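You operate a simulated robot arm through the tools that you are given. There is no shell and no other tool. Be economical: measure what you need, move in short steps, check, and stop when the job is done.

You are at the controls of a simulated two-armed robot. One attempt, no reset.

## Task
Carry the tray of parts to the blue mat in both hands, then fit and latch the riser.
Fine: supply off and the green earth plug in before the riser goes in; both drives stay in the tray.

It is judged by the outcome, as a careful person would: the job done as asked, and still so three seconds after it is handed in. It fails if anything else is knocked over, pushed out of place, dropped, spilled or broken.

## Robot
Two 7-joint arms with two-finger parallel grippers on one trunk, on a base that drives. Base frame: it is fixed to the floor where the robot stands at the start and does not move with it; the origin is under the middle of the robot, x ahead of it, y to its left, z up. Lengths are in m, angles in degrees, forces in N, time in s.
The left shoulder is at the start at [0.05, 0.165, 0.955], the right one opposite. With the tool pointing down near the work surface each hand reaches from about 0.1 to 0.64 m from the robot's upright axis, wherever it stands, measured 20 degrees to its own side. Places, roughly: bench supply switch [-1.4, -1.7, 0.9]; board test button [-0.9, -1.6, 0.9]; clear button [-0.8, -1.6, 0.9]; earth port [-0.8, -1.6, 0.9]; free strip of the blue mat [-0.5, -1.5, 0.8]; green earth plug [-0.75, -1.5, 0.75]; riser latch [-0.8, -1.7, 0.9]; riser slot [-0.8, -1.7, 0.9]; thin blue-top memory stick [-1, -1.5, 0.75]; thin green-top memory stick [-1, -1.5, 0.75]; thin red-top memory stick [-1, -1.5, 0.75]; thin yellow-top memory stick [-1, -1.5, 0.75]; yellow wide plug [-1, -1.75, 0.75]. Payload 3.91 kg a hand.
The tool frame of a hand sits at the grasp point between the pads (the TCP): z along the fingers, y along the line on which they close. The tips reach 0.03 m beyond it. Largest opening 0.11 m; finger width 0.02, thickness 0.01; the body of the gripper, 0.048 by 0.112 m, starts 0.055 m behind the TCP.
Orientation is that of the tool frame in the base frame, as a unit quaternion [w, x, y, z]. With the fingers straight down and closing along the base's y, the tool's x points along the base's -x, its y along +y and its z along -z.

## Interface
- The arms move only by the tool arm_command. It takes "left_increments", "right_increments" or both (then of equal length, played together; a hand with none holds still); each is a list of rows, each an object (a shift or turn left out is 0, a gripper value left out holds the last) with "offset": the shift along the base's x, y, z in mm, a list of three; "turn": the turn, a rotation vector about the base's x, y, z in degrees, a list of three; "fingers": the opening in per cent of the stroke, from 0 (shut) to 100 (fully open). In form: [{"offset": [x, y, z], "turn": [wx, wy, wz], "fingers": fingers}, ...]. A call has 1 to 8 rows; each row shifts and turns the commanded pose from where the row before left it. A row lasts 0.2 s, in which the tool goes at most 0.05 m and 8.6 degrees; a call with a longer step from one row to the next is refused whole, and so is a gripper value outside its range. Where a pose cannot be reached the arm comes as near as it can. A force on the tool above 90 N (or 10 N above the force at the start of the call, whichever is more), or a blocked arm, ends the call early, and 0.2 s more pass. Each finger travels about 0.045 m/s and halts on what it meets, pressing with about 40 N; the grip force reading is that of the motor and also rises with nothing between the fingers. The clock runs only during rows and for 0.2 s after the last one: add rows that do not move to give the fingers time. The reply holds the time, the measured pose of the TCP, the force on the tool along the base axes, the opening and the grip force, in the units named above and with some noise, with the torque about the TCP (base axes, N m) and any sound that the robot's microphone picked up.
- Cameras (640 x 400 px; columns grow to the right, rows downward): "scene" is now at [0.1089, 0.017, 1.1117]; the picture's right is [0.21, -0.98, 0.00], its down [-0.68, -0.15, -0.72] and it looks along [0.70, 0.15, -0.69] (base axes); focal length 253 px, centre (320, 200). "left" rides on the left gripper at [0.072, -0.017, -0.103] in its tool frame; the picture's right is [0.23, 0.97, 0.00], its down [-0.76, 0.18, -0.62] and it looks along [-0.61, 0.14, 0.78] (tool axes); focal length 222 px, centre (320, 200). "right" rides on the right gripper at [0.072, 0.017, -0.103] in its tool frame; the picture's right is [-0.23, 0.97, 0.00], its down [-0.76, -0.18, -0.62] and it looks along [-0.61, -0.14, 0.78] (tool axes); focal length 222 px, centre (320, 200). There is no depth. A picture from a camera that has moved, and an enlarged one, comes with that camera's place and axes in the base frame and with its lens.
- grab_frame(camera): a new picture of that camera. No time passes.
- raise_lower(by): slides the trunk up (or, below 0, down) by that many m; the arms and the scene camera ride with it, the base frame stays. It gives what a move gives, with no picture.
- roll_base(legs): drives the robot by 1 to 6 legs, each [ahead, left, turn to the left] in m, m and degrees, along the robot's own axes; the way and the turn of a leg run together, so that a leg with both is an arc; at most 1.5 m and 180 degrees a leg. The arms and the cameras ride along, it lands a little off, and it stops where it bumps. It gives what a move gives.
- head_to(pan, tilt): turns the head with the scene camera to pan (to the left, within 80 degrees either way) and tilt (down, from -29 to 69), counted from straight ahead of the robot. It gives what a move gives.
- inspect(camera, box): a new picture of the part [left, top, right, bottom] of that camera's present view, enlarged. No time passes.
- hand_in(): hands the job in; it is judged then, once.

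Work in short steps. Places have to be worked out from the pictures, the camera data and where the tool is seen: move nearer, look again, correct. Check each grasp and each placing, and mend what went wrong. You have 120 turns and 100 pictures in all, those below and enlarged ones among them. Open the grippers and draw the arms clear of the work before you hand the job in, unless the task says otherwise; then end with one line.

The tools are called after "Emit:" as a command line: name --argument value ..., lists and objects as JSON in quotes. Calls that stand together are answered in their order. arm_command: Moves the arms, as the interface text tells. Its arguments: {"type":"object","properties":{"left_increments":{"type":"array","items":{"type":"object","properties":{"offset":{"type":"array","items":{"type":"number"}},"turn":{"type":"array","items":{"type":"number"}},"fingers":{"type":"number"}}}},"right_increments":{"type":"array","items":{"type":"object","properties":{"offset":{"type":"array","items":{"type":"number"}},"turn":{"type":"array","items":{"type":"number"}},"fingers":{"type":"number"}}}}},"required":[]} The other tools are called the same way: raise_lower (by) slides the trunk up or down; roll_base (legs) drives the base; head_to (pan, tilt) turns the head that bears the scene camera; grab_frame (camera) takes a picture; inspect (camera, box) takes an enlarged picture of a part of a camera's view; hand_in () hands the job in.

At the start:

```text
time: 0.0
left_tcp_pos: [0.5174, 0.2527, 0.7512]
left_orientation: [0.0, -0.001, 1.0, 0.001]
left_wrist_force: [0.4, -0.1, -0.1]
left_moment: [-0.02, 0.03, -0.02]
left_finger_gap: 0.1098
left_gripper_force: 0.1
right_tcp_pos: [0.4782, -0.1688, 0.7549]
right_orientation: [-0.001, 0.0, 1.0, 0.001]
right_wrist_force: [-0.3, 0.2, -0.3]
right_moment: [0.0, 0.0, 0.0]
right_finger_gap: 0.1098
right_gripper_force: 0.1
trunk travel left (down, up): [-0.175, 0.328]
robot x, y, heading: [0.0018, 0.0026, -0.2]
head pan, tilt: [12.4, 43.9]
```

scene: 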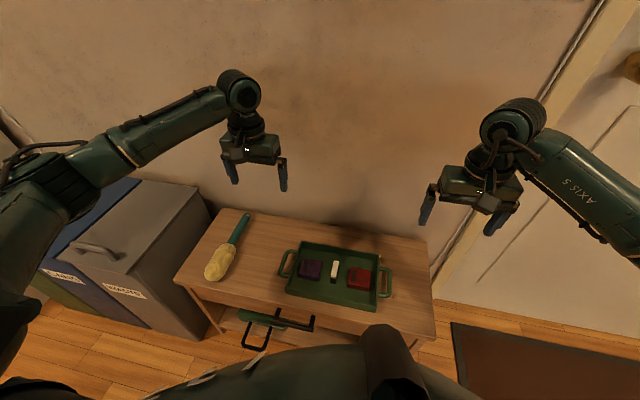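
right: 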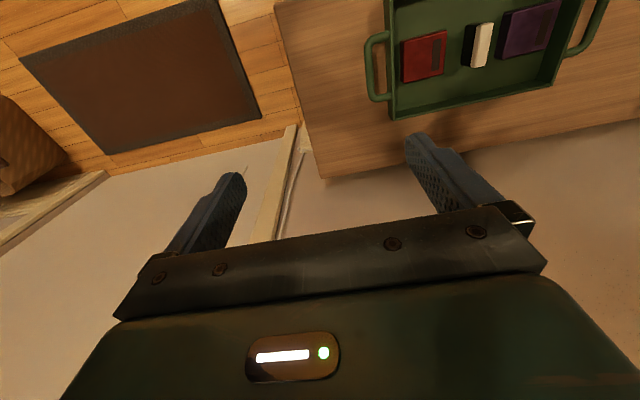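
left: 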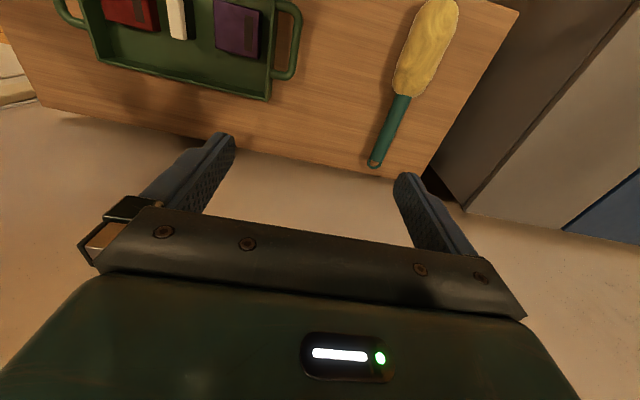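

The tray sits on a low table at about (0.46, 0.05, 0.48), with its handles near y=0.18 and y=-0.085. I'll zoom in on the tray and its handles.

Emit:
inspect --camera "scene" --box '[250, 210, 430, 330]'

Emit:
head_to --pan -80 --tilt 30

Emit:
grab_frame --camera "scene"

```text
3.33 times, centred on (340, 270) of scene
camera zoom: at [0.1089, 0.017, 1.1117], right [0.21, -0.98, 0.0], down [-0.68, -0.15, -0.72], along [0.7, 0.15, -0.69], focal length 844 px, centre (253, -33)
```

zoom: 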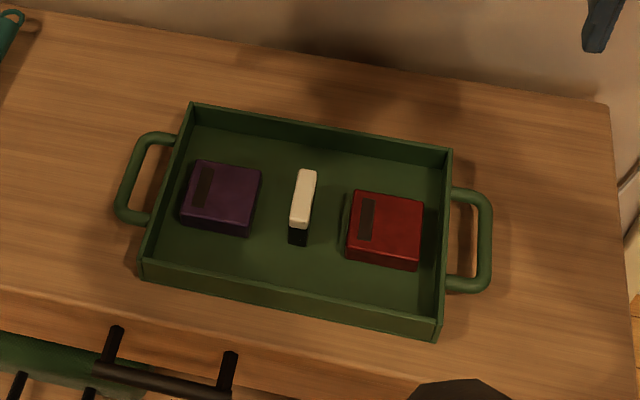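

```text
time: 1.7
left_tcp_pos: [0.5186, 0.2521, 0.7511]
left_orientation: [0.0, 0.0, 1.0, 0.0]
left_wrist_force: [0.9, 0.6, -0.2]
left_moment: [0.01, -0.03, 0.03]
left_finger_gap: 0.1101
left_gripper_force: 0.0
right_tcp_pos: [0.4776, -0.1697, 0.7557]
right_orientation: [0.0, 0.0, 1.0, -0.001]
right_wrist_force: [0.5, -0.6, 0.5]
right_moment: [-0.01, 0.04, 0.01]
right_finger_gap: 0.1099
right_gripper_force: 0.0
trunk travel left (down, up): [-0.175, 0.328]
robot x, y, heading: [-0.0011, 0.0018, -0.0]
head pan, tilt: [-80.0, 30.0]
```

```text
95 pictures are left
camera scene: at [0.0444, -0.0897, 1.1327], right [-0.98, -0.17, 0.0], down [-0.09, 0.49, -0.87], along [0.15, -0.85, -0.5], focal length 253 px, centre (320, 200)
```

scene: 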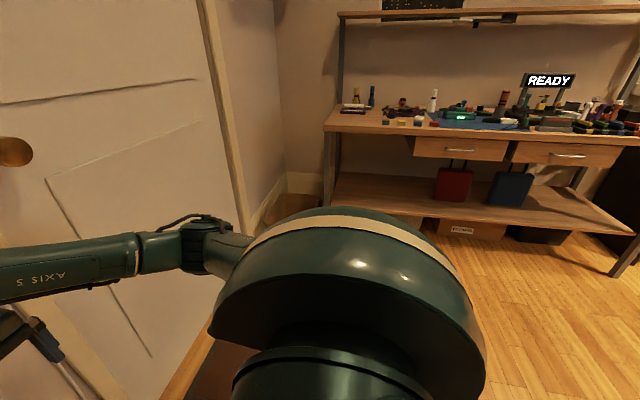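

The bench is behind and to the right, at roughly y=-1.6. First the tray: I estimate the handle bars at (0.462, 0.197) and (0.466, -0.096). I'll bring both hands above them with the fingers partly closed.

Emit:
arm_command --left_increments '[{"offset": [-14, -14, -30], "fingers": 30}, {"offset": [-14, -14, -30]}, {"offset": [-14, -14, -30]}, {"offset": [-15, -13, -30]}, {"offset": [0, 0, 0]}, {"offset": [0, 0, 0]}]' --right_increments '[{"offset": [-3, 18, -30], "fingers": 30}, {"offset": [-3, 18, -30]}, {"offset": [-3, 18, -30]}, {"offset": [-3, 19, -30]}, {"offset": [0, 0, 0]}, {"offset": [0, 0, 0]}]'

Emit:
head_to --pan 5 --tilt 55

Emit:
grab_frame --camera "left"

Emit:
grab_frame --camera "right"

Emit:
grab_frame --camera "scene"

```text
time: 3.1
left_tcp_pos: [0.4631, 0.1984, 0.6297]
left_orientation: [0.0, -0.001, 1.0, -0.001]
left_wrist_force: [-0.8, 0.3, 0.4]
left_moment: [0.01, 0.01, 0.01]
left_finger_gap: 0.0329
left_gripper_force: 0.2
right_tcp_pos: [0.468, -0.0959, 0.6347]
right_orientation: [0.0, -0.001, 1.0, 0.0]
right_wrist_force: [0.4, 0.2, 0.4]
right_moment: [-0.01, 0.0, -0.01]
right_finger_gap: 0.0329
right_gripper_force: 0.0
trunk travel left (down, up): [-0.175, 0.328]
robot x, y, heading: [0.0038, 0.0024, -0.1]
head pan, tilt: [-80.0, 30.0]
```

```text
time: 4.7
left_tcp_pos: [0.4633, 0.1976, 0.6289]
left_orientation: [-0.001, -0.001, 1.0, 0.0]
left_wrist_force: [-0.1, 0.1, -0.9]
left_moment: [-0.02, 0.0, -0.02]
left_finger_gap: 0.0331
left_gripper_force: 0.0
right_tcp_pos: [0.4688, -0.096, 0.6351]
right_orientation: [-0.001, 0.0, 1.0, -0.001]
right_wrist_force: [-0.5, 0.0, -0.4]
right_moment: [-0.03, -0.01, 0.01]
right_finger_gap: 0.0328
right_gripper_force: 0.0
trunk travel left (down, up): [-0.175, 0.328]
robot x, y, heading: [-0.0032, -0.0017, 0.1]
head pan, tilt: [5.0, 55.0]
```

```text
94 pictures are left
camera left: at [0.3909, 0.1799, 0.7329], right [-0.23, 0.97, 0.0], down [0.76, 0.18, 0.62], along [0.61, 0.14, -0.78], focal length 222 px, centre (320, 200)
```

left: 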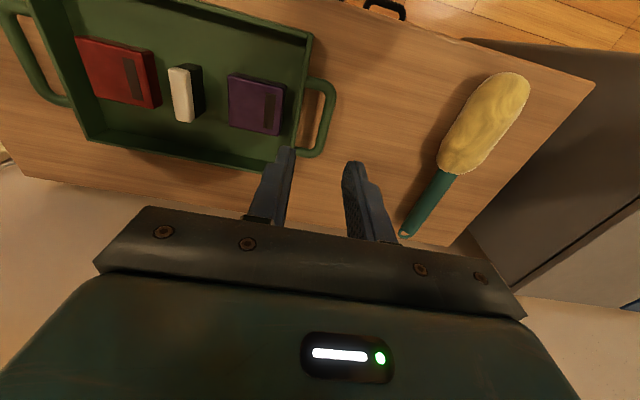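

```text
93 pictures are left
camera right: at [0.3956, -0.0788, 0.7386], right [0.23, 0.97, 0.0], down [0.76, -0.18, 0.62], along [0.61, -0.14, -0.78], focal length 222 px, centre (320, 200)
```

right: 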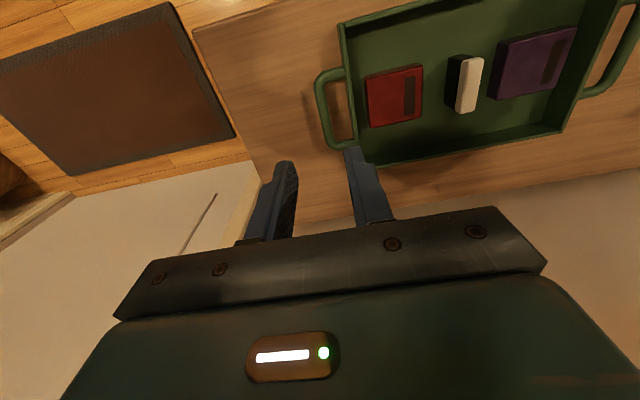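

```text
92 pictures are left
camera scene: at [0.1004, 0.0056, 1.0967], right [0.09, -1.0, 0.0], down [-0.82, -0.07, -0.57], along [0.57, 0.05, -0.82], focal length 253 px, centre (320, 200)
```

scene: 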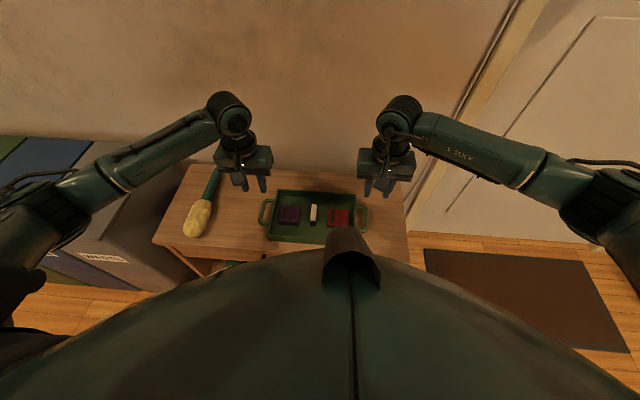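

The bars look to be at about (0.47, 0.206) on the left and (0.472, -0.094) on the right, with z around 0.47–0.49. I'll correct, go down to z≈0.56 and look again.

Emit:
arm_command --left_increments '[{"offset": [4, 4, -35], "fingers": 26}, {"offset": [4, 4, -35]}, {"offset": [0, 0, 0]}]' --right_increments '[{"offset": [2, 1, -37], "fingers": 26}, {"offset": [2, 1, -38]}, {"offset": [0, 0, 0]}]'

Emit:
inspect --camera "left" --box '[200, 40, 440, 240]'

Emit:
inspect --camera "right" --box '[200, 40, 440, 240]'

```text
time: 5.5
left_tcp_pos: [0.4691, 0.2059, 0.5618]
left_orientation: [0.0, -0.001, 1.0, 0.001]
left_wrist_force: [0.0, 0.2, 0.0]
left_moment: [-0.02, 0.0, -0.04]
left_finger_gap: 0.0286
left_gripper_force: 0.2
right_tcp_pos: [0.4705, -0.0935, 0.561]
right_orientation: [0.0, 0.0, 1.0, 0.0]
right_wrist_force: [-0.2, 0.2, -0.6]
right_moment: [-0.01, -0.05, 0.02]
right_finger_gap: 0.0288
right_gripper_force: 0.1
trunk travel left (down, up): [-0.175, 0.328]
robot x, y, heading: [-0.0036, -0.0009, 0.0]
head pan, tilt: [5.0, 55.0]
```

```text
2.00 times, centred on (320, 140) of left
camera zoom: at [0.397, 0.1878, 0.6648], right [-0.23, 0.97, 0.0], down [0.76, 0.18, 0.62], along [0.61, 0.14, -0.78], focal length 444 px, centre (320, 320)
```

zoom: 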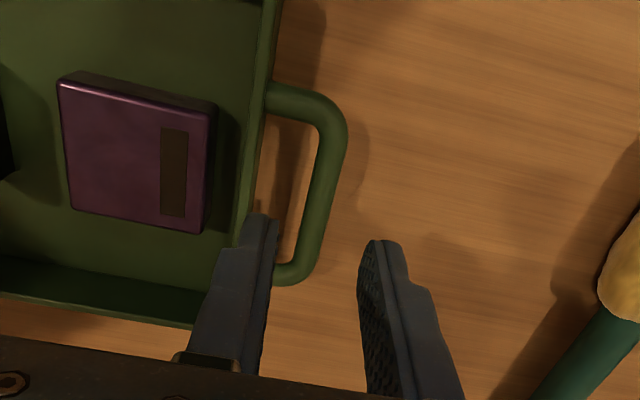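

```text
2.00 times, centred on (320, 140) of right
camera zoom: at [0.3976, -0.076, 0.6645], right [0.23, 0.97, 0.0], down [0.76, -0.18, 0.62], along [0.61, -0.14, -0.78], focal length 444 px, centre (320, 320)
```

zoom: 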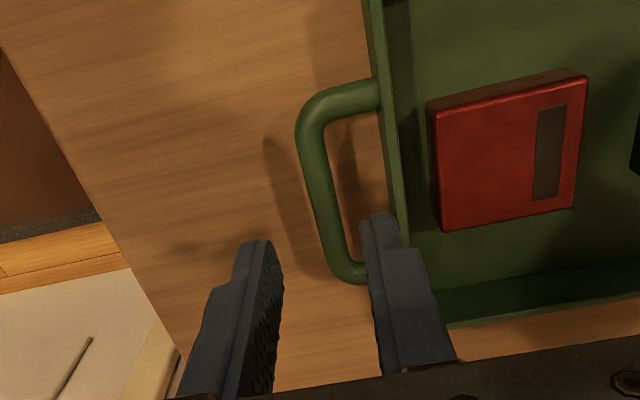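

The bars are at z≈0.472, x≈0.476, y≈0.207 and -0.094, and the inner fingers should fit in the loops. I'll descend to z≈0.485, a little above the bars' centre.

Emit:
arm_command --left_increments '[{"offset": [6, 1, -20], "fingers": 24}, {"offset": [0, 0, -20]}, {"offset": [0, 0, -20]}, {"offset": [0, 0, -15]}, {"offset": [0, 0, 0]}]' --right_increments '[{"offset": [6, 0, -20], "fingers": 24}, {"offset": [0, 0, -20]}, {"offset": [0, 0, -20]}, {"offset": [0, 0, -15]}, {"offset": [0, 0, 0]}]'

Emit:
inspect --camera "left" --box '[200, 40, 440, 240]'

Emit:
inspect --camera "right" --box '[200, 40, 440, 240]'

```text
time: 6.7
left_tcp_pos: [0.4744, 0.2069, 0.4848]
left_orientation: [-0.001, -0.001, 1.0, 0.0]
left_wrist_force: [-0.4, -0.1, 0.2]
left_moment: [-0.04, -0.02, 0.02]
left_finger_gap: 0.0262
left_gripper_force: 0.2
right_tcp_pos: [0.476, -0.0952, 0.4856]
right_orientation: [0.0, -0.001, 1.0, 0.0]
right_wrist_force: [0.4, -0.5, 1.0]
right_moment: [0.03, 0.01, 0.03]
right_finger_gap: 0.0263
right_gripper_force: 0.1
trunk travel left (down, up): [-0.175, 0.328]
robot x, y, heading: [-0.0025, 0.0026, 0.2]
head pan, tilt: [5.0, 55.0]
```

```text
2.00 times, centred on (320, 140) of left
camera zoom: at [0.4022, 0.1887, 0.5889], right [-0.23, 0.97, 0.0], down [0.76, 0.18, 0.62], along [0.61, 0.14, -0.78], focal length 444 px, centre (320, 320)
```

zoom: 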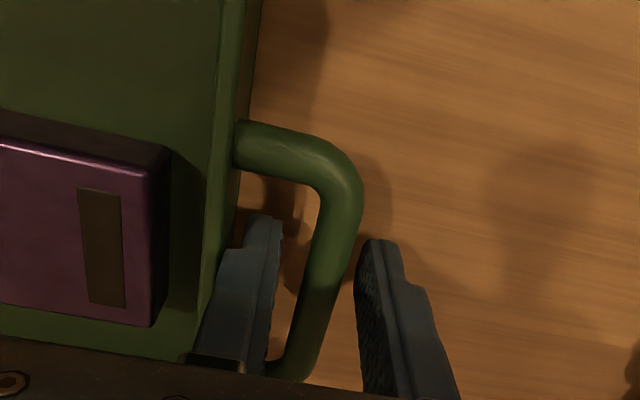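

```text
2.00 times, centred on (320, 140) of right
camera zoom: at [0.4029, -0.0777, 0.5895], right [0.23, 0.97, 0.0], down [0.76, -0.18, 0.62], along [0.61, -0.14, -0.78], focal length 444 px, centre (320, 320)
```

zoom: 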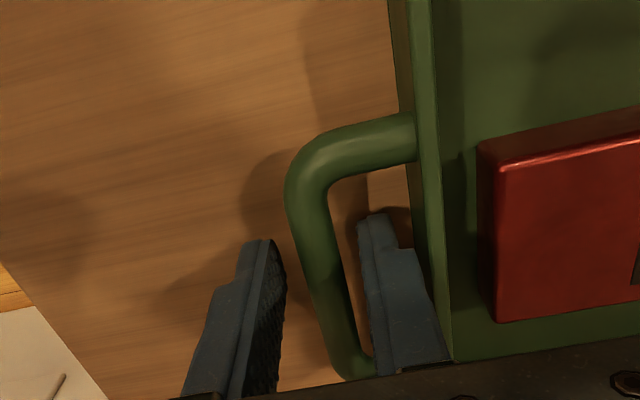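

Both bars are straddled. I'll go 8 mm lower and close both grippers.

Emit:
arm_command --left_increments '[{"offset": [0, 0, -8]}, {"fingers": 0}, {}, {}, {}]' --right_increments '[{"offset": [0, 0, -8]}, {"fingers": 0}, {}, {}, {}]'

```text
time: 7.9
left_tcp_pos: [0.4736, 0.2049, 0.4793]
left_orientation: [0.002, -0.001, 1.0, -0.002]
left_wrist_force: [4.3, -7.0, 13.8]
left_moment: [0.16, 0.37, 0.67]
left_finger_gap: 0.0116
left_gripper_force: 40.1
right_tcp_pos: [0.4757, -0.0939, 0.4809]
right_orientation: [0.002, 0.0, 1.0, 0.002]
right_wrist_force: [3.2, 6.0, 17.1]
right_moment: [-0.23, 0.46, -0.61]
right_finger_gap: 0.0115
right_gripper_force: 40.2
trunk travel left (down, up): [-0.175, 0.328]
robot x, y, heading: [-0.0009, -0.0022, -0.0]
head pan, tilt: [5.0, 55.0]
```

Both are gripping the 11.5 mm bars; the tips are just touching the table. I'll lift both hands slowly together.

Emit:
arm_command --left_increments '[{"offset": [0, 0, 8]}, {"offset": [0, 0, 15]}, {"offset": [0, 0, 20]}, {"offset": [0, 0, 20]}, {}]' --right_increments '[{"offset": [0, 0, 8]}, {"offset": [0, 0, 15]}, {"offset": [0, 0, 20]}, {"offset": [0, 0, 20]}, {}]'

Emit:
grab_frame --camera "left"

```text
time: 9.1
left_tcp_pos: [0.4752, 0.2044, 0.5405]
left_orientation: [-0.001, 0.0, 1.0, -0.002]
left_wrist_force: [-1.4, -19.5, -3.2]
left_moment: [-0.06, 0.38, 0.56]
left_finger_gap: 0.0114
left_gripper_force: 40.5
right_tcp_pos: [0.4762, -0.0938, 0.5416]
right_orientation: [-0.001, 0.0, 1.0, 0.002]
right_wrist_force: [0.8, 20.0, -2.7]
right_moment: [0.03, -0.35, -0.73]
right_finger_gap: 0.0116
right_gripper_force: 39.7
trunk travel left (down, up): [-0.175, 0.328]
robot x, y, heading: [-0.0004, 0.0035, -0.1]
head pan, tilt: [5.0, 55.0]
```

```text
87 pictures are left
camera left: at [0.4034, 0.1875, 0.6444], right [-0.23, 0.97, 0.0], down [0.76, 0.18, 0.62], along [0.61, 0.14, -0.78], focal length 222 px, centre (320, 200)
```

left: 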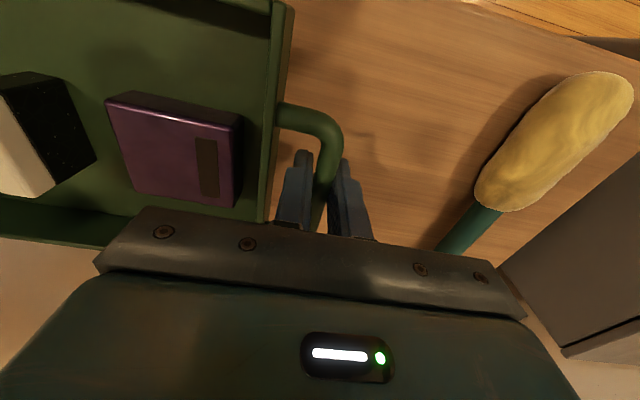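

The tray is lifted level, with about 20 N of tension between the hands. I'll relieve it by bringing each hand 2 mm inward, then raise the arms and the trunk.

Emit:
arm_command --left_increments '[{"offset": [0, -2, 10]}, {"offset": [0, 0, 25]}, {"offset": [0, 0, 25]}, {"offset": [0, 0, 25]}, {"offset": [0, 0, 25]}, {}]' --right_increments '[{"offset": [0, 2, 10]}, {"offset": [0, 0, 25]}, {"offset": [0, 0, 25]}, {"offset": [0, 0, 25]}, {"offset": [0, 0, 25]}, {}]'

Emit:
raise_lower --by 0.25

Emit:
head_to --pan 0 --tilt 50

Emit:
grab_frame --camera "scene"

```text
time: 10.5
left_tcp_pos: [0.4767, 0.2043, 0.6499]
left_orientation: [0.0, -0.001, 1.0, 0.0]
left_wrist_force: [0.0, -8.1, -3.8]
left_moment: [-0.01, 0.34, 0.56]
left_finger_gap: 0.0114
left_gripper_force: 40.2
right_tcp_pos: [0.4754, -0.0942, 0.6506]
right_orientation: [0.0, 0.001, 1.0, -0.001]
right_wrist_force: [0.2, 8.4, -2.1]
right_moment: [0.04, -0.31, -0.66]
right_finger_gap: 0.0117
right_gripper_force: 40.1
trunk travel left (down, up): [-0.175, 0.328]
robot x, y, heading: [0.0017, -0.0015, 0.1]
head pan, tilt: [5.0, 55.0]
```

```text
time: 13.1
left_tcp_pos: [0.4752, 0.2046, 0.8993]
left_orientation: [-0.001, -0.001, 1.0, 0.001]
left_wrist_force: [-0.6, 7.4, -2.6]
left_moment: [-0.01, -0.04, 0.5]
left_finger_gap: 0.0112
left_gripper_force: 40.2
right_tcp_pos: [0.4764, -0.0938, 0.9004]
right_orientation: [0.0, 0.002, 1.0, -0.001]
right_wrist_force: [-0.7, -7.8, -3.4]
right_moment: [-0.03, 0.07, -0.68]
right_finger_gap: 0.0113
right_gripper_force: 39.7
trunk travel left (down, up): [-0.425, 0.078]
robot x, y, heading: [-0.0001, 0.0002, -0.2]
head pan, tilt: [5.0, 55.0]
```

```text
time: 13.7
left_tcp_pos: [0.4762, 0.2051, 0.8995]
left_orientation: [-0.001, -0.001, 1.0, 0.001]
left_wrist_force: [-0.9, 8.9, -3.0]
left_moment: [0.03, -0.05, 0.51]
left_finger_gap: 0.0112
left_gripper_force: 39.8
right_tcp_pos: [0.4776, -0.0935, 0.9003]
right_orientation: [0.001, 0.001, 1.0, -0.001]
right_wrist_force: [-0.1, -8.9, -2.9]
right_moment: [-0.04, 0.07, -0.72]
right_finger_gap: 0.0115
right_gripper_force: 40.3
trunk travel left (down, up): [-0.425, 0.078]
robot x, y, heading: [-0.0016, 0.0021, -0.1]
head pan, tilt: [0.0, 50.0]
```

```text
86 pictures are left
camera scene: at [0.106, -0.0005, 1.3531], right [0.0, -1.0, 0.0], down [-0.77, 0.0, -0.64], along [0.64, 0.0, -0.77], focal length 253 px, centre (320, 200)
```

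scene: 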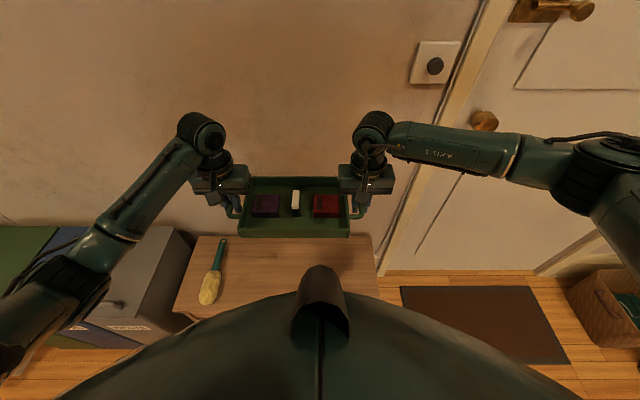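

The tray is level and secure. I'll back off 0.35 m and turn right to face the bench.

Emit:
roll_base --legs '[[-0.35, 0, 0], [0, 0, -90]]'

Emit:
head_to --pan 0 --tilt 25

Emit:
grab_frame --camera "scene"

```text
time: 19.8
left_tcp_pos: [-0.1333, -0.4698, 0.8992]
left_orientation: [-0.001, 0.694, 0.72, 0.001]
left_wrist_force: [18.1, 1.3, -2.4]
left_moment: [0.09, -0.1, 0.52]
left_finger_gap: 0.0114
left_gripper_force: 39.8
right_tcp_pos: [-0.4301, -0.4817, 0.9003]
right_orientation: [0.0, 0.695, 0.719, 0.0]
right_wrist_force: [-18.1, -1.6, -2.5]
right_moment: [-0.06, 0.11, -0.66]
right_finger_gap: 0.0114
right_gripper_force: 39.7
trunk travel left (down, up): [-0.425, 0.078]
robot x, y, heading: [-0.3534, -0.0016, -87.9]
head pan, tilt: [0.0, 50.0]
```

```text
time: 20.6
left_tcp_pos: [-0.1337, -0.4702, 0.9001]
left_orientation: [-0.001, 0.694, 0.72, 0.0]
left_wrist_force: [-0.5, 0.0, -3.1]
left_moment: [-0.03, -0.01, 0.53]
left_finger_gap: 0.0115
left_gripper_force: 40.3
right_tcp_pos: [-0.4311, -0.4807, 0.9001]
right_orientation: [-0.001, 0.695, 0.719, 0.0]
right_wrist_force: [0.6, -1.5, -2.3]
right_moment: [0.03, -0.03, -0.75]
right_finger_gap: 0.0116
right_gripper_force: 39.9
trunk travel left (down, up): [-0.425, 0.078]
robot x, y, heading: [-0.3534, 0.0, -87.6]
head pan, tilt: [0.0, 25.0]
```

```text
85 pictures are left
camera scene: at [-0.3505, -0.1237, 1.3906], right [-1.0, -0.04, 0.0], down [-0.02, 0.42, -0.91], along [0.03, -0.91, -0.42], focal length 253 px, centre (320, 200)
```

scene: 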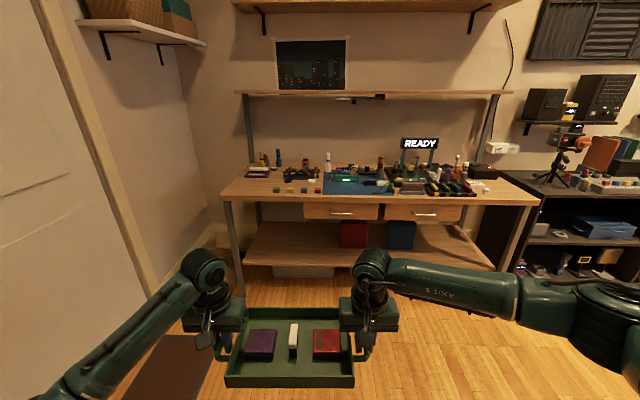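

Emit:
inspect --camera "scene" --box '[220, 120, 540, 220]'

```text
2.00 times, centred on (380, 170) of scene
camera zoom: at [-0.3505, -0.1237, 1.3906], right [-1.0, -0.04, 0.0], down [-0.02, 0.42, -0.91], along [0.03, -0.91, -0.42], focal length 507 px, centre (200, 260)
```

zoom: 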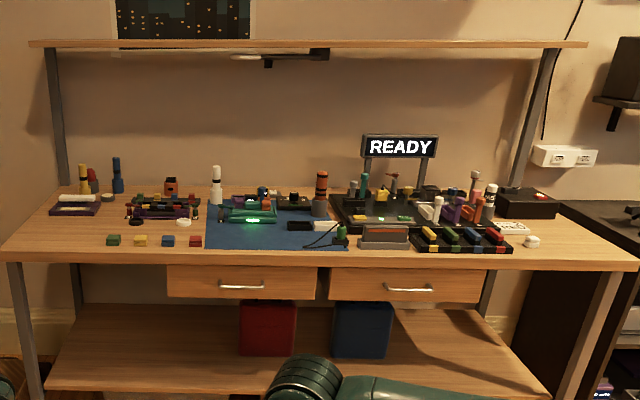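

The blue mat spans roughly x −0.75…−0.33 on the bench. I'll drive nearer, still short of the bench, and look down at it.

Emit:
roll_base --legs '[[0, 0, -2.3], [0.75, -0.2, 0]]'

Emit:
head_to --pan 0 --tilt 40

Emit:
grab_frame --camera "scene"

```text
time: 25.3
left_tcp_pos: [-0.3616, -1.2414, 0.899]
left_orientation: [-0.001, 0.71, 0.704, 0.001]
left_wrist_force: [0.9, 0.7, -3.8]
left_moment: [0.02, 0.0, 0.49]
left_finger_gap: 0.0114
left_gripper_force: 39.9
right_tcp_pos: [-0.6599, -1.2399, 0.9001]
right_orientation: [-0.001, 0.711, 0.703, -0.001]
right_wrist_force: [-1.1, -0.3, -3.1]
right_moment: [0.05, 0.0, -0.64]
right_finger_gap: 0.0109
right_gripper_force: 39.8
trunk travel left (down, up): [-0.425, 0.078]
robot x, y, heading: [-0.5608, -0.7622, -90.5]
head pan, tilt: [0.0, 25.0]
```

```text
time: 26.1
left_tcp_pos: [-0.3615, -1.2419, 0.8993]
left_orientation: [-0.001, 0.709, 0.705, 0.001]
left_wrist_force: [-1.4, 0.0, -1.6]
left_moment: [-0.01, 0.0, 0.53]
left_finger_gap: 0.0116
left_gripper_force: 40.0
right_tcp_pos: [-0.6597, -1.2384, 0.9001]
right_orientation: [0.0, 0.711, 0.703, 0.0]
right_wrist_force: [0.6, -1.0, -1.6]
right_moment: [0.02, -0.02, -0.72]
right_finger_gap: 0.0116
right_gripper_force: 40.1
trunk travel left (down, up): [-0.425, 0.078]
robot x, y, heading: [-0.5578, -0.7591, -90.6]
head pan, tilt: [0.0, 40.0]
```

```text
83 pictures are left
camera scene: at [-0.5631, -0.8785, 1.3674], right [-1.0, 0.01, 0.0], down [0.01, 0.64, -0.77], along [-0.01, -0.77, -0.64], focal length 253 px, centre (320, 200)
```

scene: 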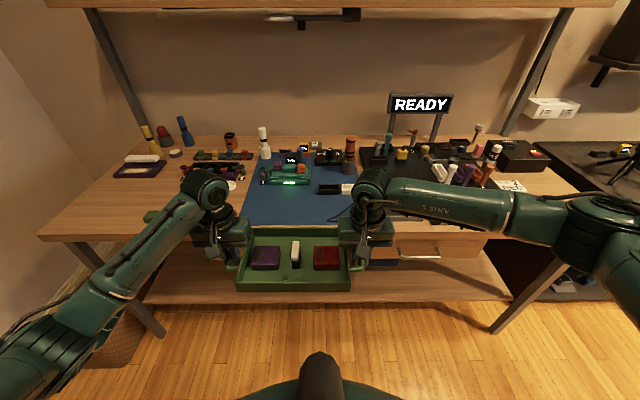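

Emit:
inspect --camera "scene" --box '[220, 120, 380, 240]'

Emit:
inspect --camera "scene" --box '[350, 120, 550, 240]'

```text
3.33 times, centred on (300, 180) of scene
camera zoom: at [-0.5631, -0.8785, 1.3674], right [-1.0, 0.01, 0.0], down [0.01, 0.64, -0.77], along [-0.01, -0.77, -0.64], focal length 844 px, centre (387, 267)
```

zoom: 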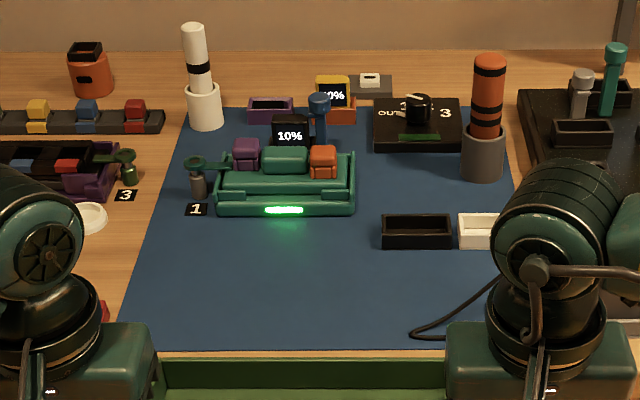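

```text
3.20 times, centred on (450, 180) of scene
camera zoom: at [-0.5631, -0.8785, 1.3674], right [-1.0, 0.01, 0.0], down [0.01, 0.64, -0.77], along [-0.01, -0.77, -0.64], focal length 811 px, centre (-96, 264)
```

zoom: 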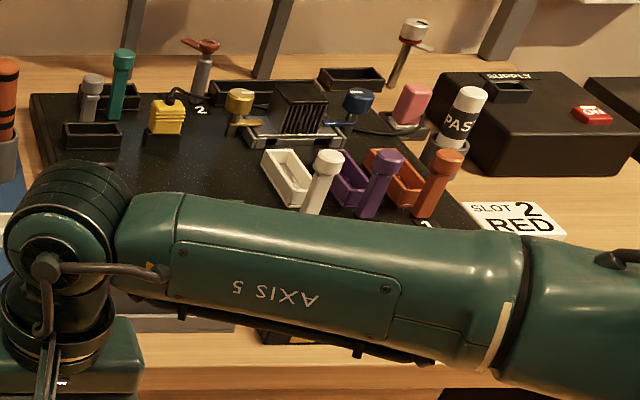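

The mat is clear from y≈-1.48 to ≈-1.64, with x from -0.59 to -0.30; the black and white boxes and the cable lie to its right. I'm aiming for a tray centre near (-0.45, -1.565). I'll drive 0.25 m forward and 0.06 m left.

Emit:
roll_base --legs '[[0.25, 0.065, 0.5]]'

Emit:
head_to --pan -10 --tilt 52

Emit:
grab_frame --camera "scene"

Emit:
grab_frame --camera "right"

Emit:
grab_frame --camera "left"

```text
time: 27.9
left_tcp_pos: [-0.2962, -1.4896, 0.899]
left_orientation: [-0.001, 0.708, 0.707, 0.001]
left_wrist_force: [-1.1, -0.2, -2.5]
left_moment: [0.05, -0.01, 0.49]
left_finger_gap: 0.0111
left_gripper_force: 39.7
right_tcp_pos: [-0.5937, -1.4884, 0.8999]
right_orientation: [-0.001, 0.709, 0.705, 0.0]
right_wrist_force: [0.3, -1.1, -2.4]
right_moment: [-0.01, -0.02, -0.68]
right_finger_gap: 0.0112
right_gripper_force: 40.0
trunk travel left (down, up): [-0.425, 0.078]
robot x, y, heading: [-0.5006, -1.0129, -90.4]
head pan, tilt: [0.0, 40.0]
```

```text
time: 28.6
left_tcp_pos: [-0.2961, -1.4892, 0.8997]
left_orientation: [-0.001, 0.708, 0.707, 0.001]
left_wrist_force: [-1.9, 0.9, -2.4]
left_moment: [-0.01, 0.0, 0.52]
left_finger_gap: 0.0116
left_gripper_force: 40.3
right_tcp_pos: [-0.5944, -1.4881, 0.8992]
right_orientation: [-0.001, 0.71, 0.704, 0.0]
right_wrist_force: [2.2, -0.5, -3.1]
right_moment: [0.02, 0.0, -0.73]
right_finger_gap: 0.0115
right_gripper_force: 40.2
trunk travel left (down, up): [-0.425, 0.078]
robot x, y, heading: [-0.4973, -1.0111, -90.2]
head pan, tilt: [-10.0, 52.0]
```

```text
80 pictures are left
camera scene: at [-0.5132, -1.1166, 1.3506], right [-0.98, 0.18, 0.0], down [0.14, 0.78, -0.62], along [-0.11, -0.61, -0.79], focal length 253 px, centre (320, 200)
```

scene: 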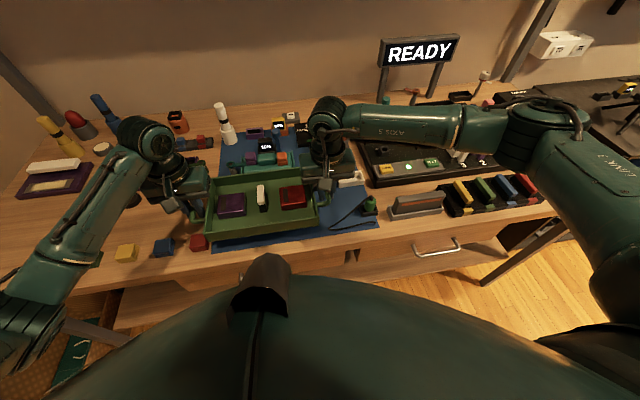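

```text
79 pictures are left
camera right: at [-0.5772, -1.4158, 1.0038], right [0.97, -0.23, 0.0], down [-0.18, -0.76, 0.62], along [-0.15, -0.6, -0.78], focal length 222 px, centre (320, 200)
```

right: 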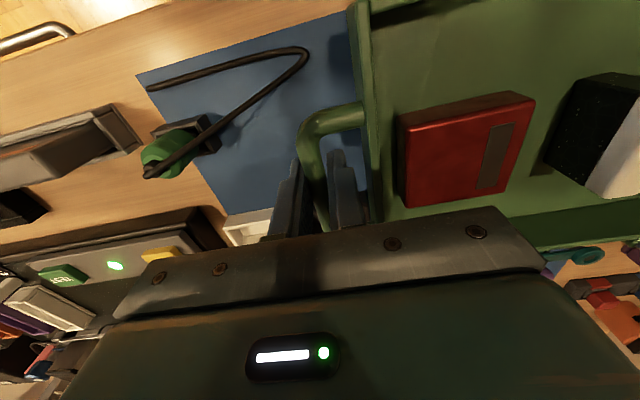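

```text
78 pictures are left
camera left: at [-0.3134, -1.4172, 1.0031], right [0.97, 0.23, 0.0], down [0.18, -0.76, 0.62], along [0.14, -0.61, -0.78], focal length 222 px, centre (320, 200)
```

left: 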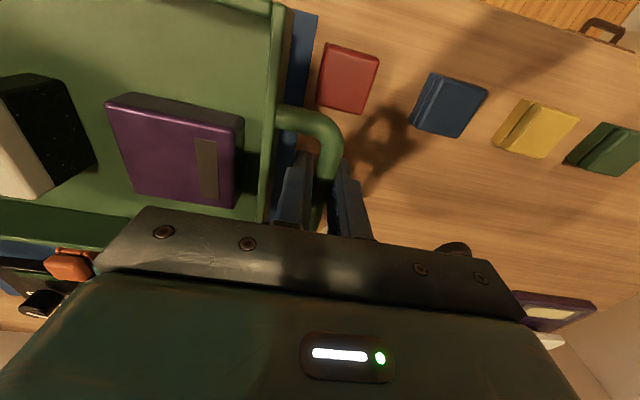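

Triangulating puts the bench top near z≈0.80–0.82, so the tray bottom (≈0.87) is only just above it. I'll shift both hands 10 mm in +x and 40 mm toward the back, slightly raised, and look again.

Emit:
arm_command --left_increments '[{"offset": [0, 0, 15]}, {"offset": [5, -20, 0]}, {"offset": [5, -20, 0]}, {}]' --right_increments '[{"offset": [0, 0, 15]}, {"offset": [5, -20, 0]}, {"offset": [5, -20, 0]}, {}]'

Emit:
head_to --pan 5 --tilt 60

Emit:
inspect --camera "scene" --box '[200, 100, 440, 250]'

Emit:
grab_frame --camera "right"

Emit:
grab_frame --camera "left"

```text
time: 29.6
left_tcp_pos: [-0.2868, -1.5286, 0.9152]
left_orientation: [0.0, 0.707, 0.707, 0.001]
left_wrist_force: [7.4, 0.3, -2.7]
left_moment: [-0.22, -0.12, 0.54]
left_finger_gap: 0.0114
left_gripper_force: 39.9
right_tcp_pos: [-0.5846, -1.5285, 0.9153]
right_orientation: [-0.002, 0.71, 0.704, -0.001]
right_wrist_force: [-7.9, 0.1, -2.1]
right_moment: [0.2, -0.04, -0.69]
right_finger_gap: 0.0116
right_gripper_force: 39.9
trunk travel left (down, up): [-0.425, 0.078]
robot x, y, heading: [-0.5019, -1.0121, -90.2]
head pan, tilt: [-10.0, 52.0]
```

```text
time: 30.4
left_tcp_pos: [-0.2859, -1.5289, 0.9152]
left_orientation: [0.0, 0.707, 0.707, 0.002]
left_wrist_force: [12.4, 0.6, -2.1]
left_moment: [0.06, -0.03, 0.45]
left_finger_gap: 0.0114
left_gripper_force: 40.3
right_tcp_pos: [-0.5832, -1.5282, 0.916]
right_orientation: [-0.002, 0.71, 0.705, -0.001]
right_wrist_force: [-12.5, 0.3, -3.1]
right_moment: [-0.07, 0.08, -0.62]
right_finger_gap: 0.0113
right_gripper_force: 39.8
trunk travel left (down, up): [-0.425, 0.078]
robot x, y, heading: [-0.5028, -1.0117, -90.0]
head pan, tilt: [5.0, 60.0]
```

```text
2.67 times, centred on (320, 175) of scene
camera zoom: at [-0.4944, -1.1091, 1.3406], right [-1.0, -0.08, 0.0], down [-0.07, 0.86, -0.5], along [0.04, -0.5, -0.87], focal length 676 px, centre (320, 267)
```

zoom: 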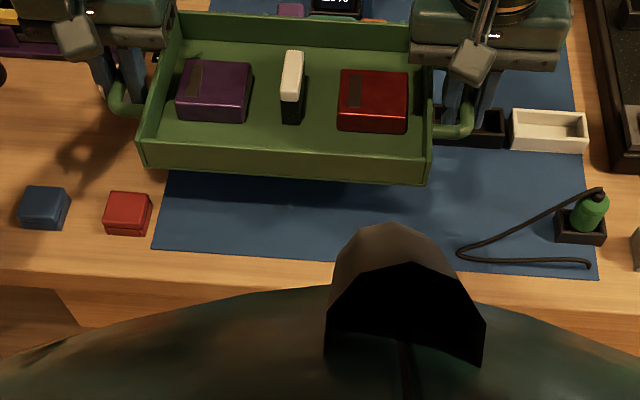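

```text
76 pictures are left
camera right: at [-0.5663, -1.4556, 1.0186], right [0.97, -0.23, 0.0], down [-0.18, -0.76, 0.62], along [-0.15, -0.6, -0.78], focal length 222 px, centre (320, 200)
```

right: 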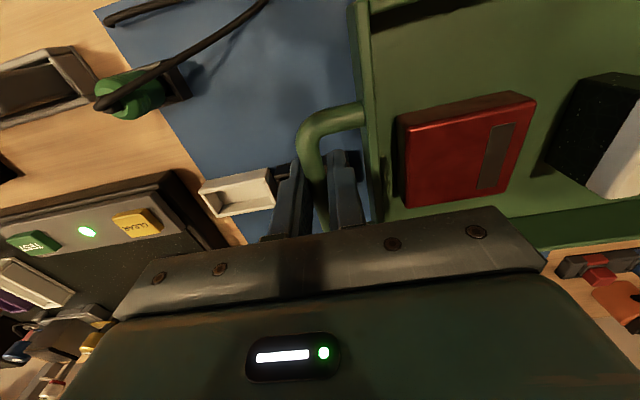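

```text
75 pictures are left
camera left: at [-0.3031, -1.4569, 1.0185], right [0.97, 0.23, 0.0], down [0.18, -0.76, 0.62], along [0.14, -0.61, -0.78], focal length 222 px, centre (320, 200)
```

left: 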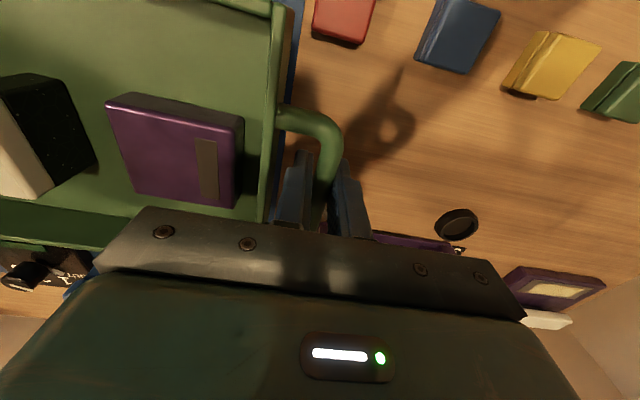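

The mat is now well located: z≈0.819, x −0.717…−0.317, front edge y≈−1.415. The black box begins at about (−0.565, −1.56). The tray fits at bar y≈−1.495, so I'll pull back 34 mm and lower to just above the mat.

Emit:
arm_command --left_increments '[{"offset": [1, 17, 0]}, {"offset": [0, 17, 0]}, {"offset": [0, 0, -15]}, {"offset": [0, 0, -15]}, {}]' --right_increments '[{"offset": [-1, 17, 0]}, {"offset": [0, 17, 0]}, {"offset": [0, 0, -15]}, {"offset": [0, 0, -15]}, {}]'

Emit:
inspect --camera "scene" --box '[200, 100, 440, 250]'

Emit:
inspect --camera "right" --box '[150, 40, 400, 240]'

```text
time: 31.6
left_tcp_pos: [-0.2864, -1.494, 0.885]
left_orientation: [-0.001, 0.708, 0.706, 0.0]
left_wrist_force: [-1.9, 0.2, -3.2]
left_moment: [0.07, 0.01, 0.56]
left_finger_gap: 0.0112
left_gripper_force: 40.0
right_tcp_pos: [-0.5839, -1.4946, 0.8852]
right_orientation: [-0.001, 0.709, 0.705, 0.0]
right_wrist_force: [0.6, -0.8, -2.8]
right_moment: [-0.01, 0.01, -0.72]
right_finger_gap: 0.0112
right_gripper_force: 39.9
trunk travel left (down, up): [-0.425, 0.078]
robot x, y, heading: [-0.5024, -1.0134, -90.4]
head pan, tilt: [5.0, 60.0]
```

```text
2.67 times, centred on (320, 175) of scene
camera zoom: at [-0.4943, -1.109, 1.3406], right [-1.0, -0.08, 0.0], down [-0.07, 0.86, -0.5], along [0.04, -0.5, -0.87], focal length 676 px, centre (320, 267)
```

zoom: 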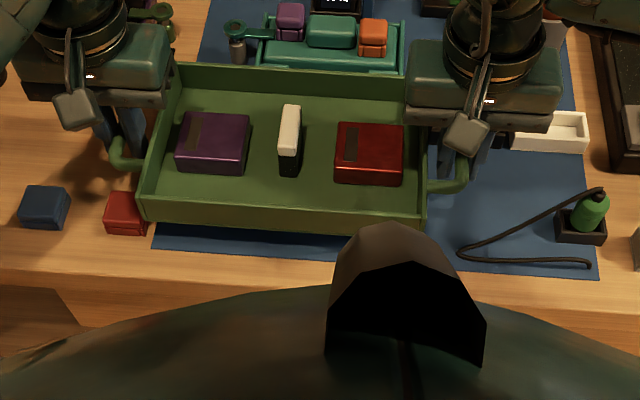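

```text
2.00 times, centred on (275, 140) of right
camera zoom: at [-0.5669, -1.4212, 0.9885], right [0.97, -0.23, 0.0], down [-0.18, -0.76, 0.62], along [-0.14, -0.61, -0.78], focal length 444 px, centre (410, 320)
```

zoom: 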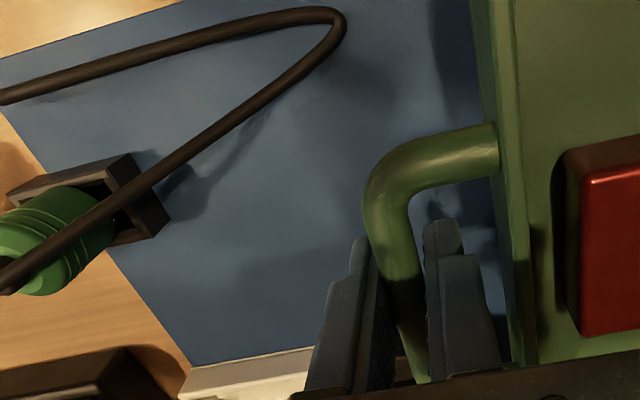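

A red cube sits beside the mat's left edge and the black box is on the right, so it's tight. I'll measure both gaps with the hand cameras before lowering further.

Emit:
inspect --camera "left" --box '[200, 0, 440, 150]'

Emit:
head_to --pan -25 --tilt 50

Emit:
grab_frame --camera "scene"

```text
2.67 times, centred on (320, 75) of left
camera zoom: at [-0.3023, -1.4224, 0.9878], right [0.97, 0.22, 0.0], down [0.18, -0.76, 0.62], along [0.14, -0.61, -0.78], focal length 592 px, centre (320, 533)
```

zoom: 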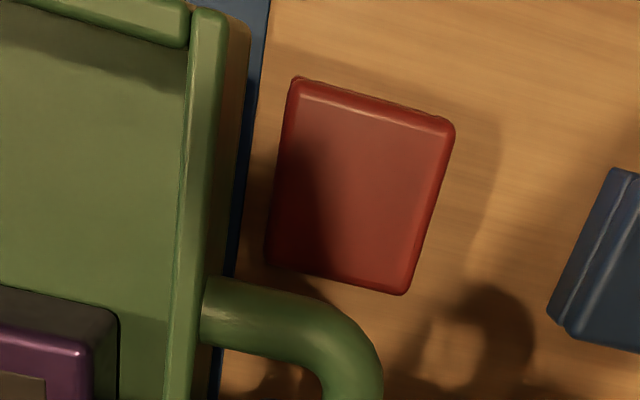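

```text
time: 32.6
left_tcp_pos: [-0.2854, -1.4949, 0.8839]
left_orientation: [-0.001, 0.708, 0.706, 0.0]
left_wrist_force: [-7.9, -0.4, -1.9]
left_moment: [-0.09, 0.09, 0.55]
left_finger_gap: 0.0112
left_gripper_force: 40.1
right_tcp_pos: [-0.5846, -1.4924, 0.8848]
right_orientation: [-0.001, 0.709, 0.705, 0.001]
right_wrist_force: [8.9, -0.2, -2.5]
right_moment: [0.08, -0.02, -0.67]
right_finger_gap: 0.0113
right_gripper_force: 40.0
trunk travel left (down, up): [-0.425, 0.078]
robot x, y, heading: [-0.4995, -1.0135, -90.0]
head pan, tilt: [-25.0, 50.0]
```

```text
71 pictures are left
camera scene: at [-0.5326, -1.1123, 1.3532], right [-0.9, 0.43, 0.0], down [0.33, 0.69, -0.64], along [-0.27, -0.58, -0.77], focal length 253 px, centre (320, 200)
```

scene: 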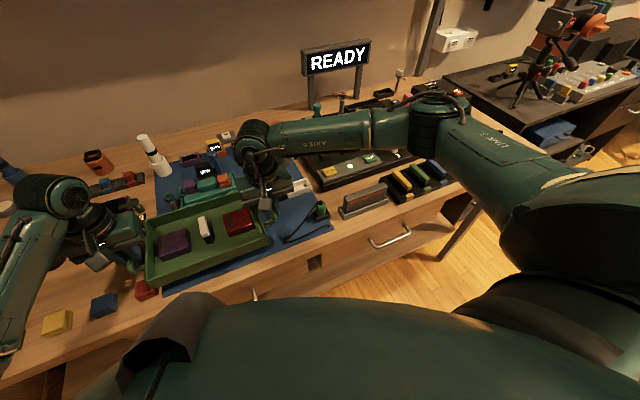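

Measured: cube x ≥ −0.307 with its back at y≈−1.461, mat edge x=−0.316, black box front y≈−1.557. The target is bars at y≈−1.508 and the tray shifted 3 mm toward −x. I'll move and lower to about 8 mm above the mat.

Emit:
arm_command --left_increments '[{"offset": [-3, -13, 0]}, {}, {"offset": [0, 0, -9]}, {"offset": [0, 0, -9]}, {}]' --right_increments '[{"offset": [-3, -13, 0]}, {}, {"offset": [0, 0, -9]}, {"offset": [0, 0, -9]}, {}]'

Emit:
inspect --camera "left" --box '[200, 0, 440, 150]'

Emit:
inspect --camera "right" --box '[200, 60, 400, 240]'

Emit:
inspect --camera "scene" --box '[130, 150, 370, 300]'

```text
time: 33.8
left_tcp_pos: [-0.2888, -1.5065, 0.8673]
left_orientation: [0.0, 0.709, 0.706, -0.001]
left_wrist_force: [-16.6, -0.4, -2.8]
left_moment: [0.01, 0.07, 0.6]
left_finger_gap: 0.0112
left_gripper_force: 40.0
right_tcp_pos: [-0.5865, -1.5081, 0.8661]
right_orientation: [-0.001, 0.709, 0.705, 0.001]
right_wrist_force: [15.5, 0.7, -2.4]
right_moment: [0.04, -0.08, -0.69]
right_finger_gap: 0.0114
right_gripper_force: 39.7
trunk travel left (down, up): [-0.425, 0.078]
robot x, y, heading: [-0.5046, -1.0144, -90.3]
head pan, tilt: [-25.0, 50.0]
```

```text
2.67 times, centred on (320, 75) of left
camera zoom: at [-0.3053, -1.4354, 0.9702], right [0.97, 0.22, 0.0], down [0.18, -0.76, 0.62], along [0.14, -0.61, -0.78], focal length 592 px, centre (320, 533)
```

zoom: 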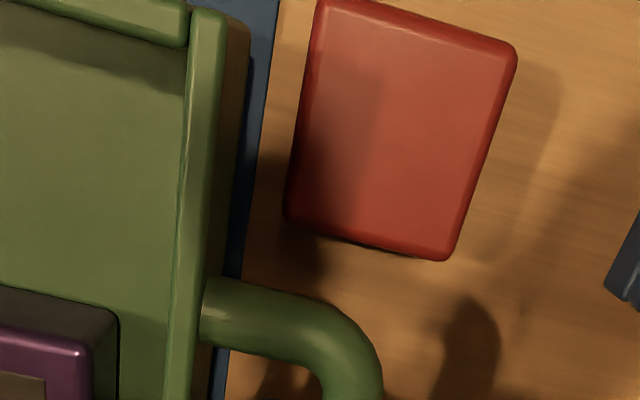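

```text
2.22 times, centred on (300, 150) of right
camera zoom: at [-0.5699, -1.4345, 0.9705], right [0.97, -0.23, 0.0], down [-0.18, -0.76, 0.62], along [-0.14, -0.61, -0.78], focal length 494 px, centre (364, 311)
```

zoom: 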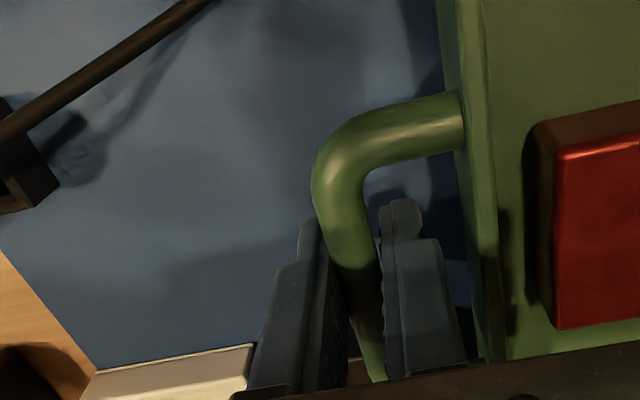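

```text
2.67 times, centred on (250, 225) of scene
camera zoom: at [-0.5327, -1.1123, 1.3532], right [-0.9, 0.43, 0.0], down [0.33, 0.69, -0.64], along [-0.27, -0.58, -0.77], focal length 676 px, centre (507, 133)
```

zoom: 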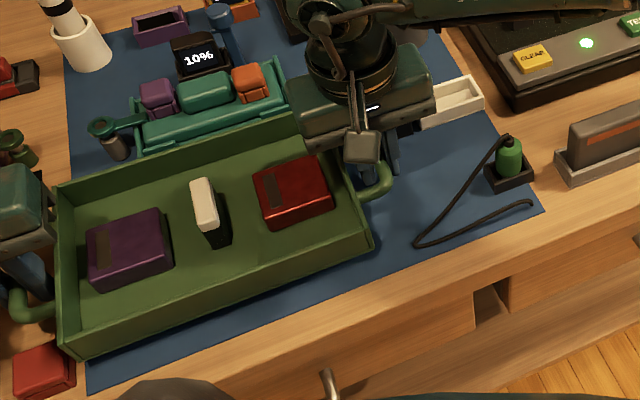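

The tray clears the cube, the box and the cable. I'll lower gently, easing the lateral tension as well.

Emit:
arm_command --left_increments '[{"offset": [-1, 0, -4]}, {"offset": [0, 0, -4]}, {"offset": [0, 0, -4]}, {}]' --right_increments '[{"offset": [1, 0, -4]}, {"offset": [0, 0, -4]}, {"offset": [0, 0, -4]}, {}]'

```text
time: 34.8
left_tcp_pos: [-0.2894, -1.5065, 0.8535]
left_orientation: [0.0, 0.708, 0.706, 0.001]
left_wrist_force: [-10.9, 1.5, -2.9]
left_moment: [-0.19, 0.04, 0.46]
left_finger_gap: 0.0115
left_gripper_force: 39.4
right_tcp_pos: [-0.5878, -1.5062, 0.8556]
right_orientation: [-0.001, 0.71, 0.704, 0.0]
right_wrist_force: [10.3, -1.2, -2.8]
right_moment: [0.2, -0.05, -0.71]
right_finger_gap: 0.0113
right_gripper_force: 39.8
trunk travel left (down, up): [-0.425, 0.078]
robot x, y, heading: [-0.4969, -1.0149, -90.3]
head pan, tilt: [-25.0, 50.0]
```

Emit:
arm_command --left_increments '[{"offset": [0, 0, -2]}, {"offset": [0, 0, -2]}, {}]' --right_increments '[{"offset": [0, 0, -2]}, {"offset": [0, 0, -2]}, {}]'

```text
time: 35.6
left_tcp_pos: [-0.2895, -1.5079, 0.8528]
left_orientation: [0.002, 0.708, 0.706, 0.0]
left_wrist_force: [-6.1, 0.9, 7.9]
left_moment: [0.03, 0.03, 0.49]
left_finger_gap: 0.0113
left_gripper_force: 39.5
right_tcp_pos: [-0.5877, -1.5075, 0.8516]
right_orientation: [0.001, 0.709, 0.706, 0.0]
right_wrist_force: [8.6, -1.1, -1.8]
right_moment: [-0.95, 0.0, -0.64]
right_finger_gap: 0.0114
right_gripper_force: 39.6
trunk travel left (down, up): [-0.425, 0.078]
robot x, y, heading: [-0.5021, -1.0125, -90.0]
head pan, tilt: [-25.0, 50.0]
```

The left side has touched down. I'll bring the right down 2 mm.

Emit:
arm_command --left_increments '[{"offset": [0, 0, 0]}, {}]' --right_increments '[{"offset": [0, 0, -2]}, {}]'

Emit:
inspect --camera "scene" --box '[130, 150, 370, 300]'

```text
time: 36.2
left_tcp_pos: [-0.2895, -1.5084, 0.853]
left_orientation: [0.001, 0.708, 0.707, -0.001]
left_wrist_force: [-3.5, -4.1, 2.0]
left_moment: [-0.85, -0.01, 0.57]
left_finger_gap: 0.0111
left_gripper_force: 39.9
right_tcp_pos: [-0.5879, -1.5077, 0.8521]
right_orientation: [0.001, 0.709, 0.705, -0.002]
right_wrist_force: [2.7, -0.4, 20.5]
right_moment: [0.5, -0.12, -0.29]
right_finger_gap: 0.0117
right_gripper_force: 40.0
trunk travel left (down, up): [-0.425, 0.078]
robot x, y, heading: [-0.5006, -1.0128, -90.4]
head pan, tilt: [-25.0, 50.0]
```

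```text
2.67 times, centred on (250, 225) of scene
camera zoom: at [-0.5328, -1.1104, 1.3537], right [-0.9, 0.43, 0.0], down [0.33, 0.69, -0.64], along [-0.27, -0.58, -0.77], focal length 676 px, centre (507, 133)
```

zoom: 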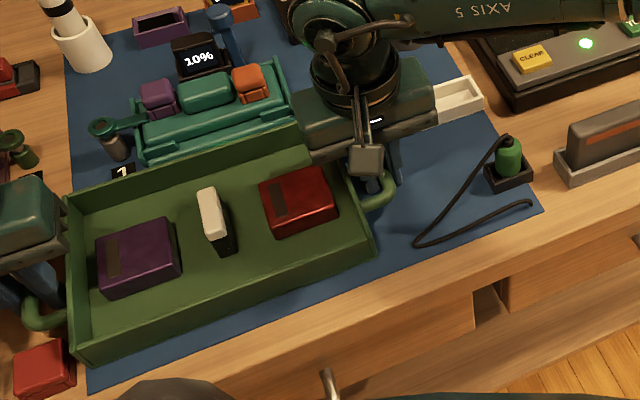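

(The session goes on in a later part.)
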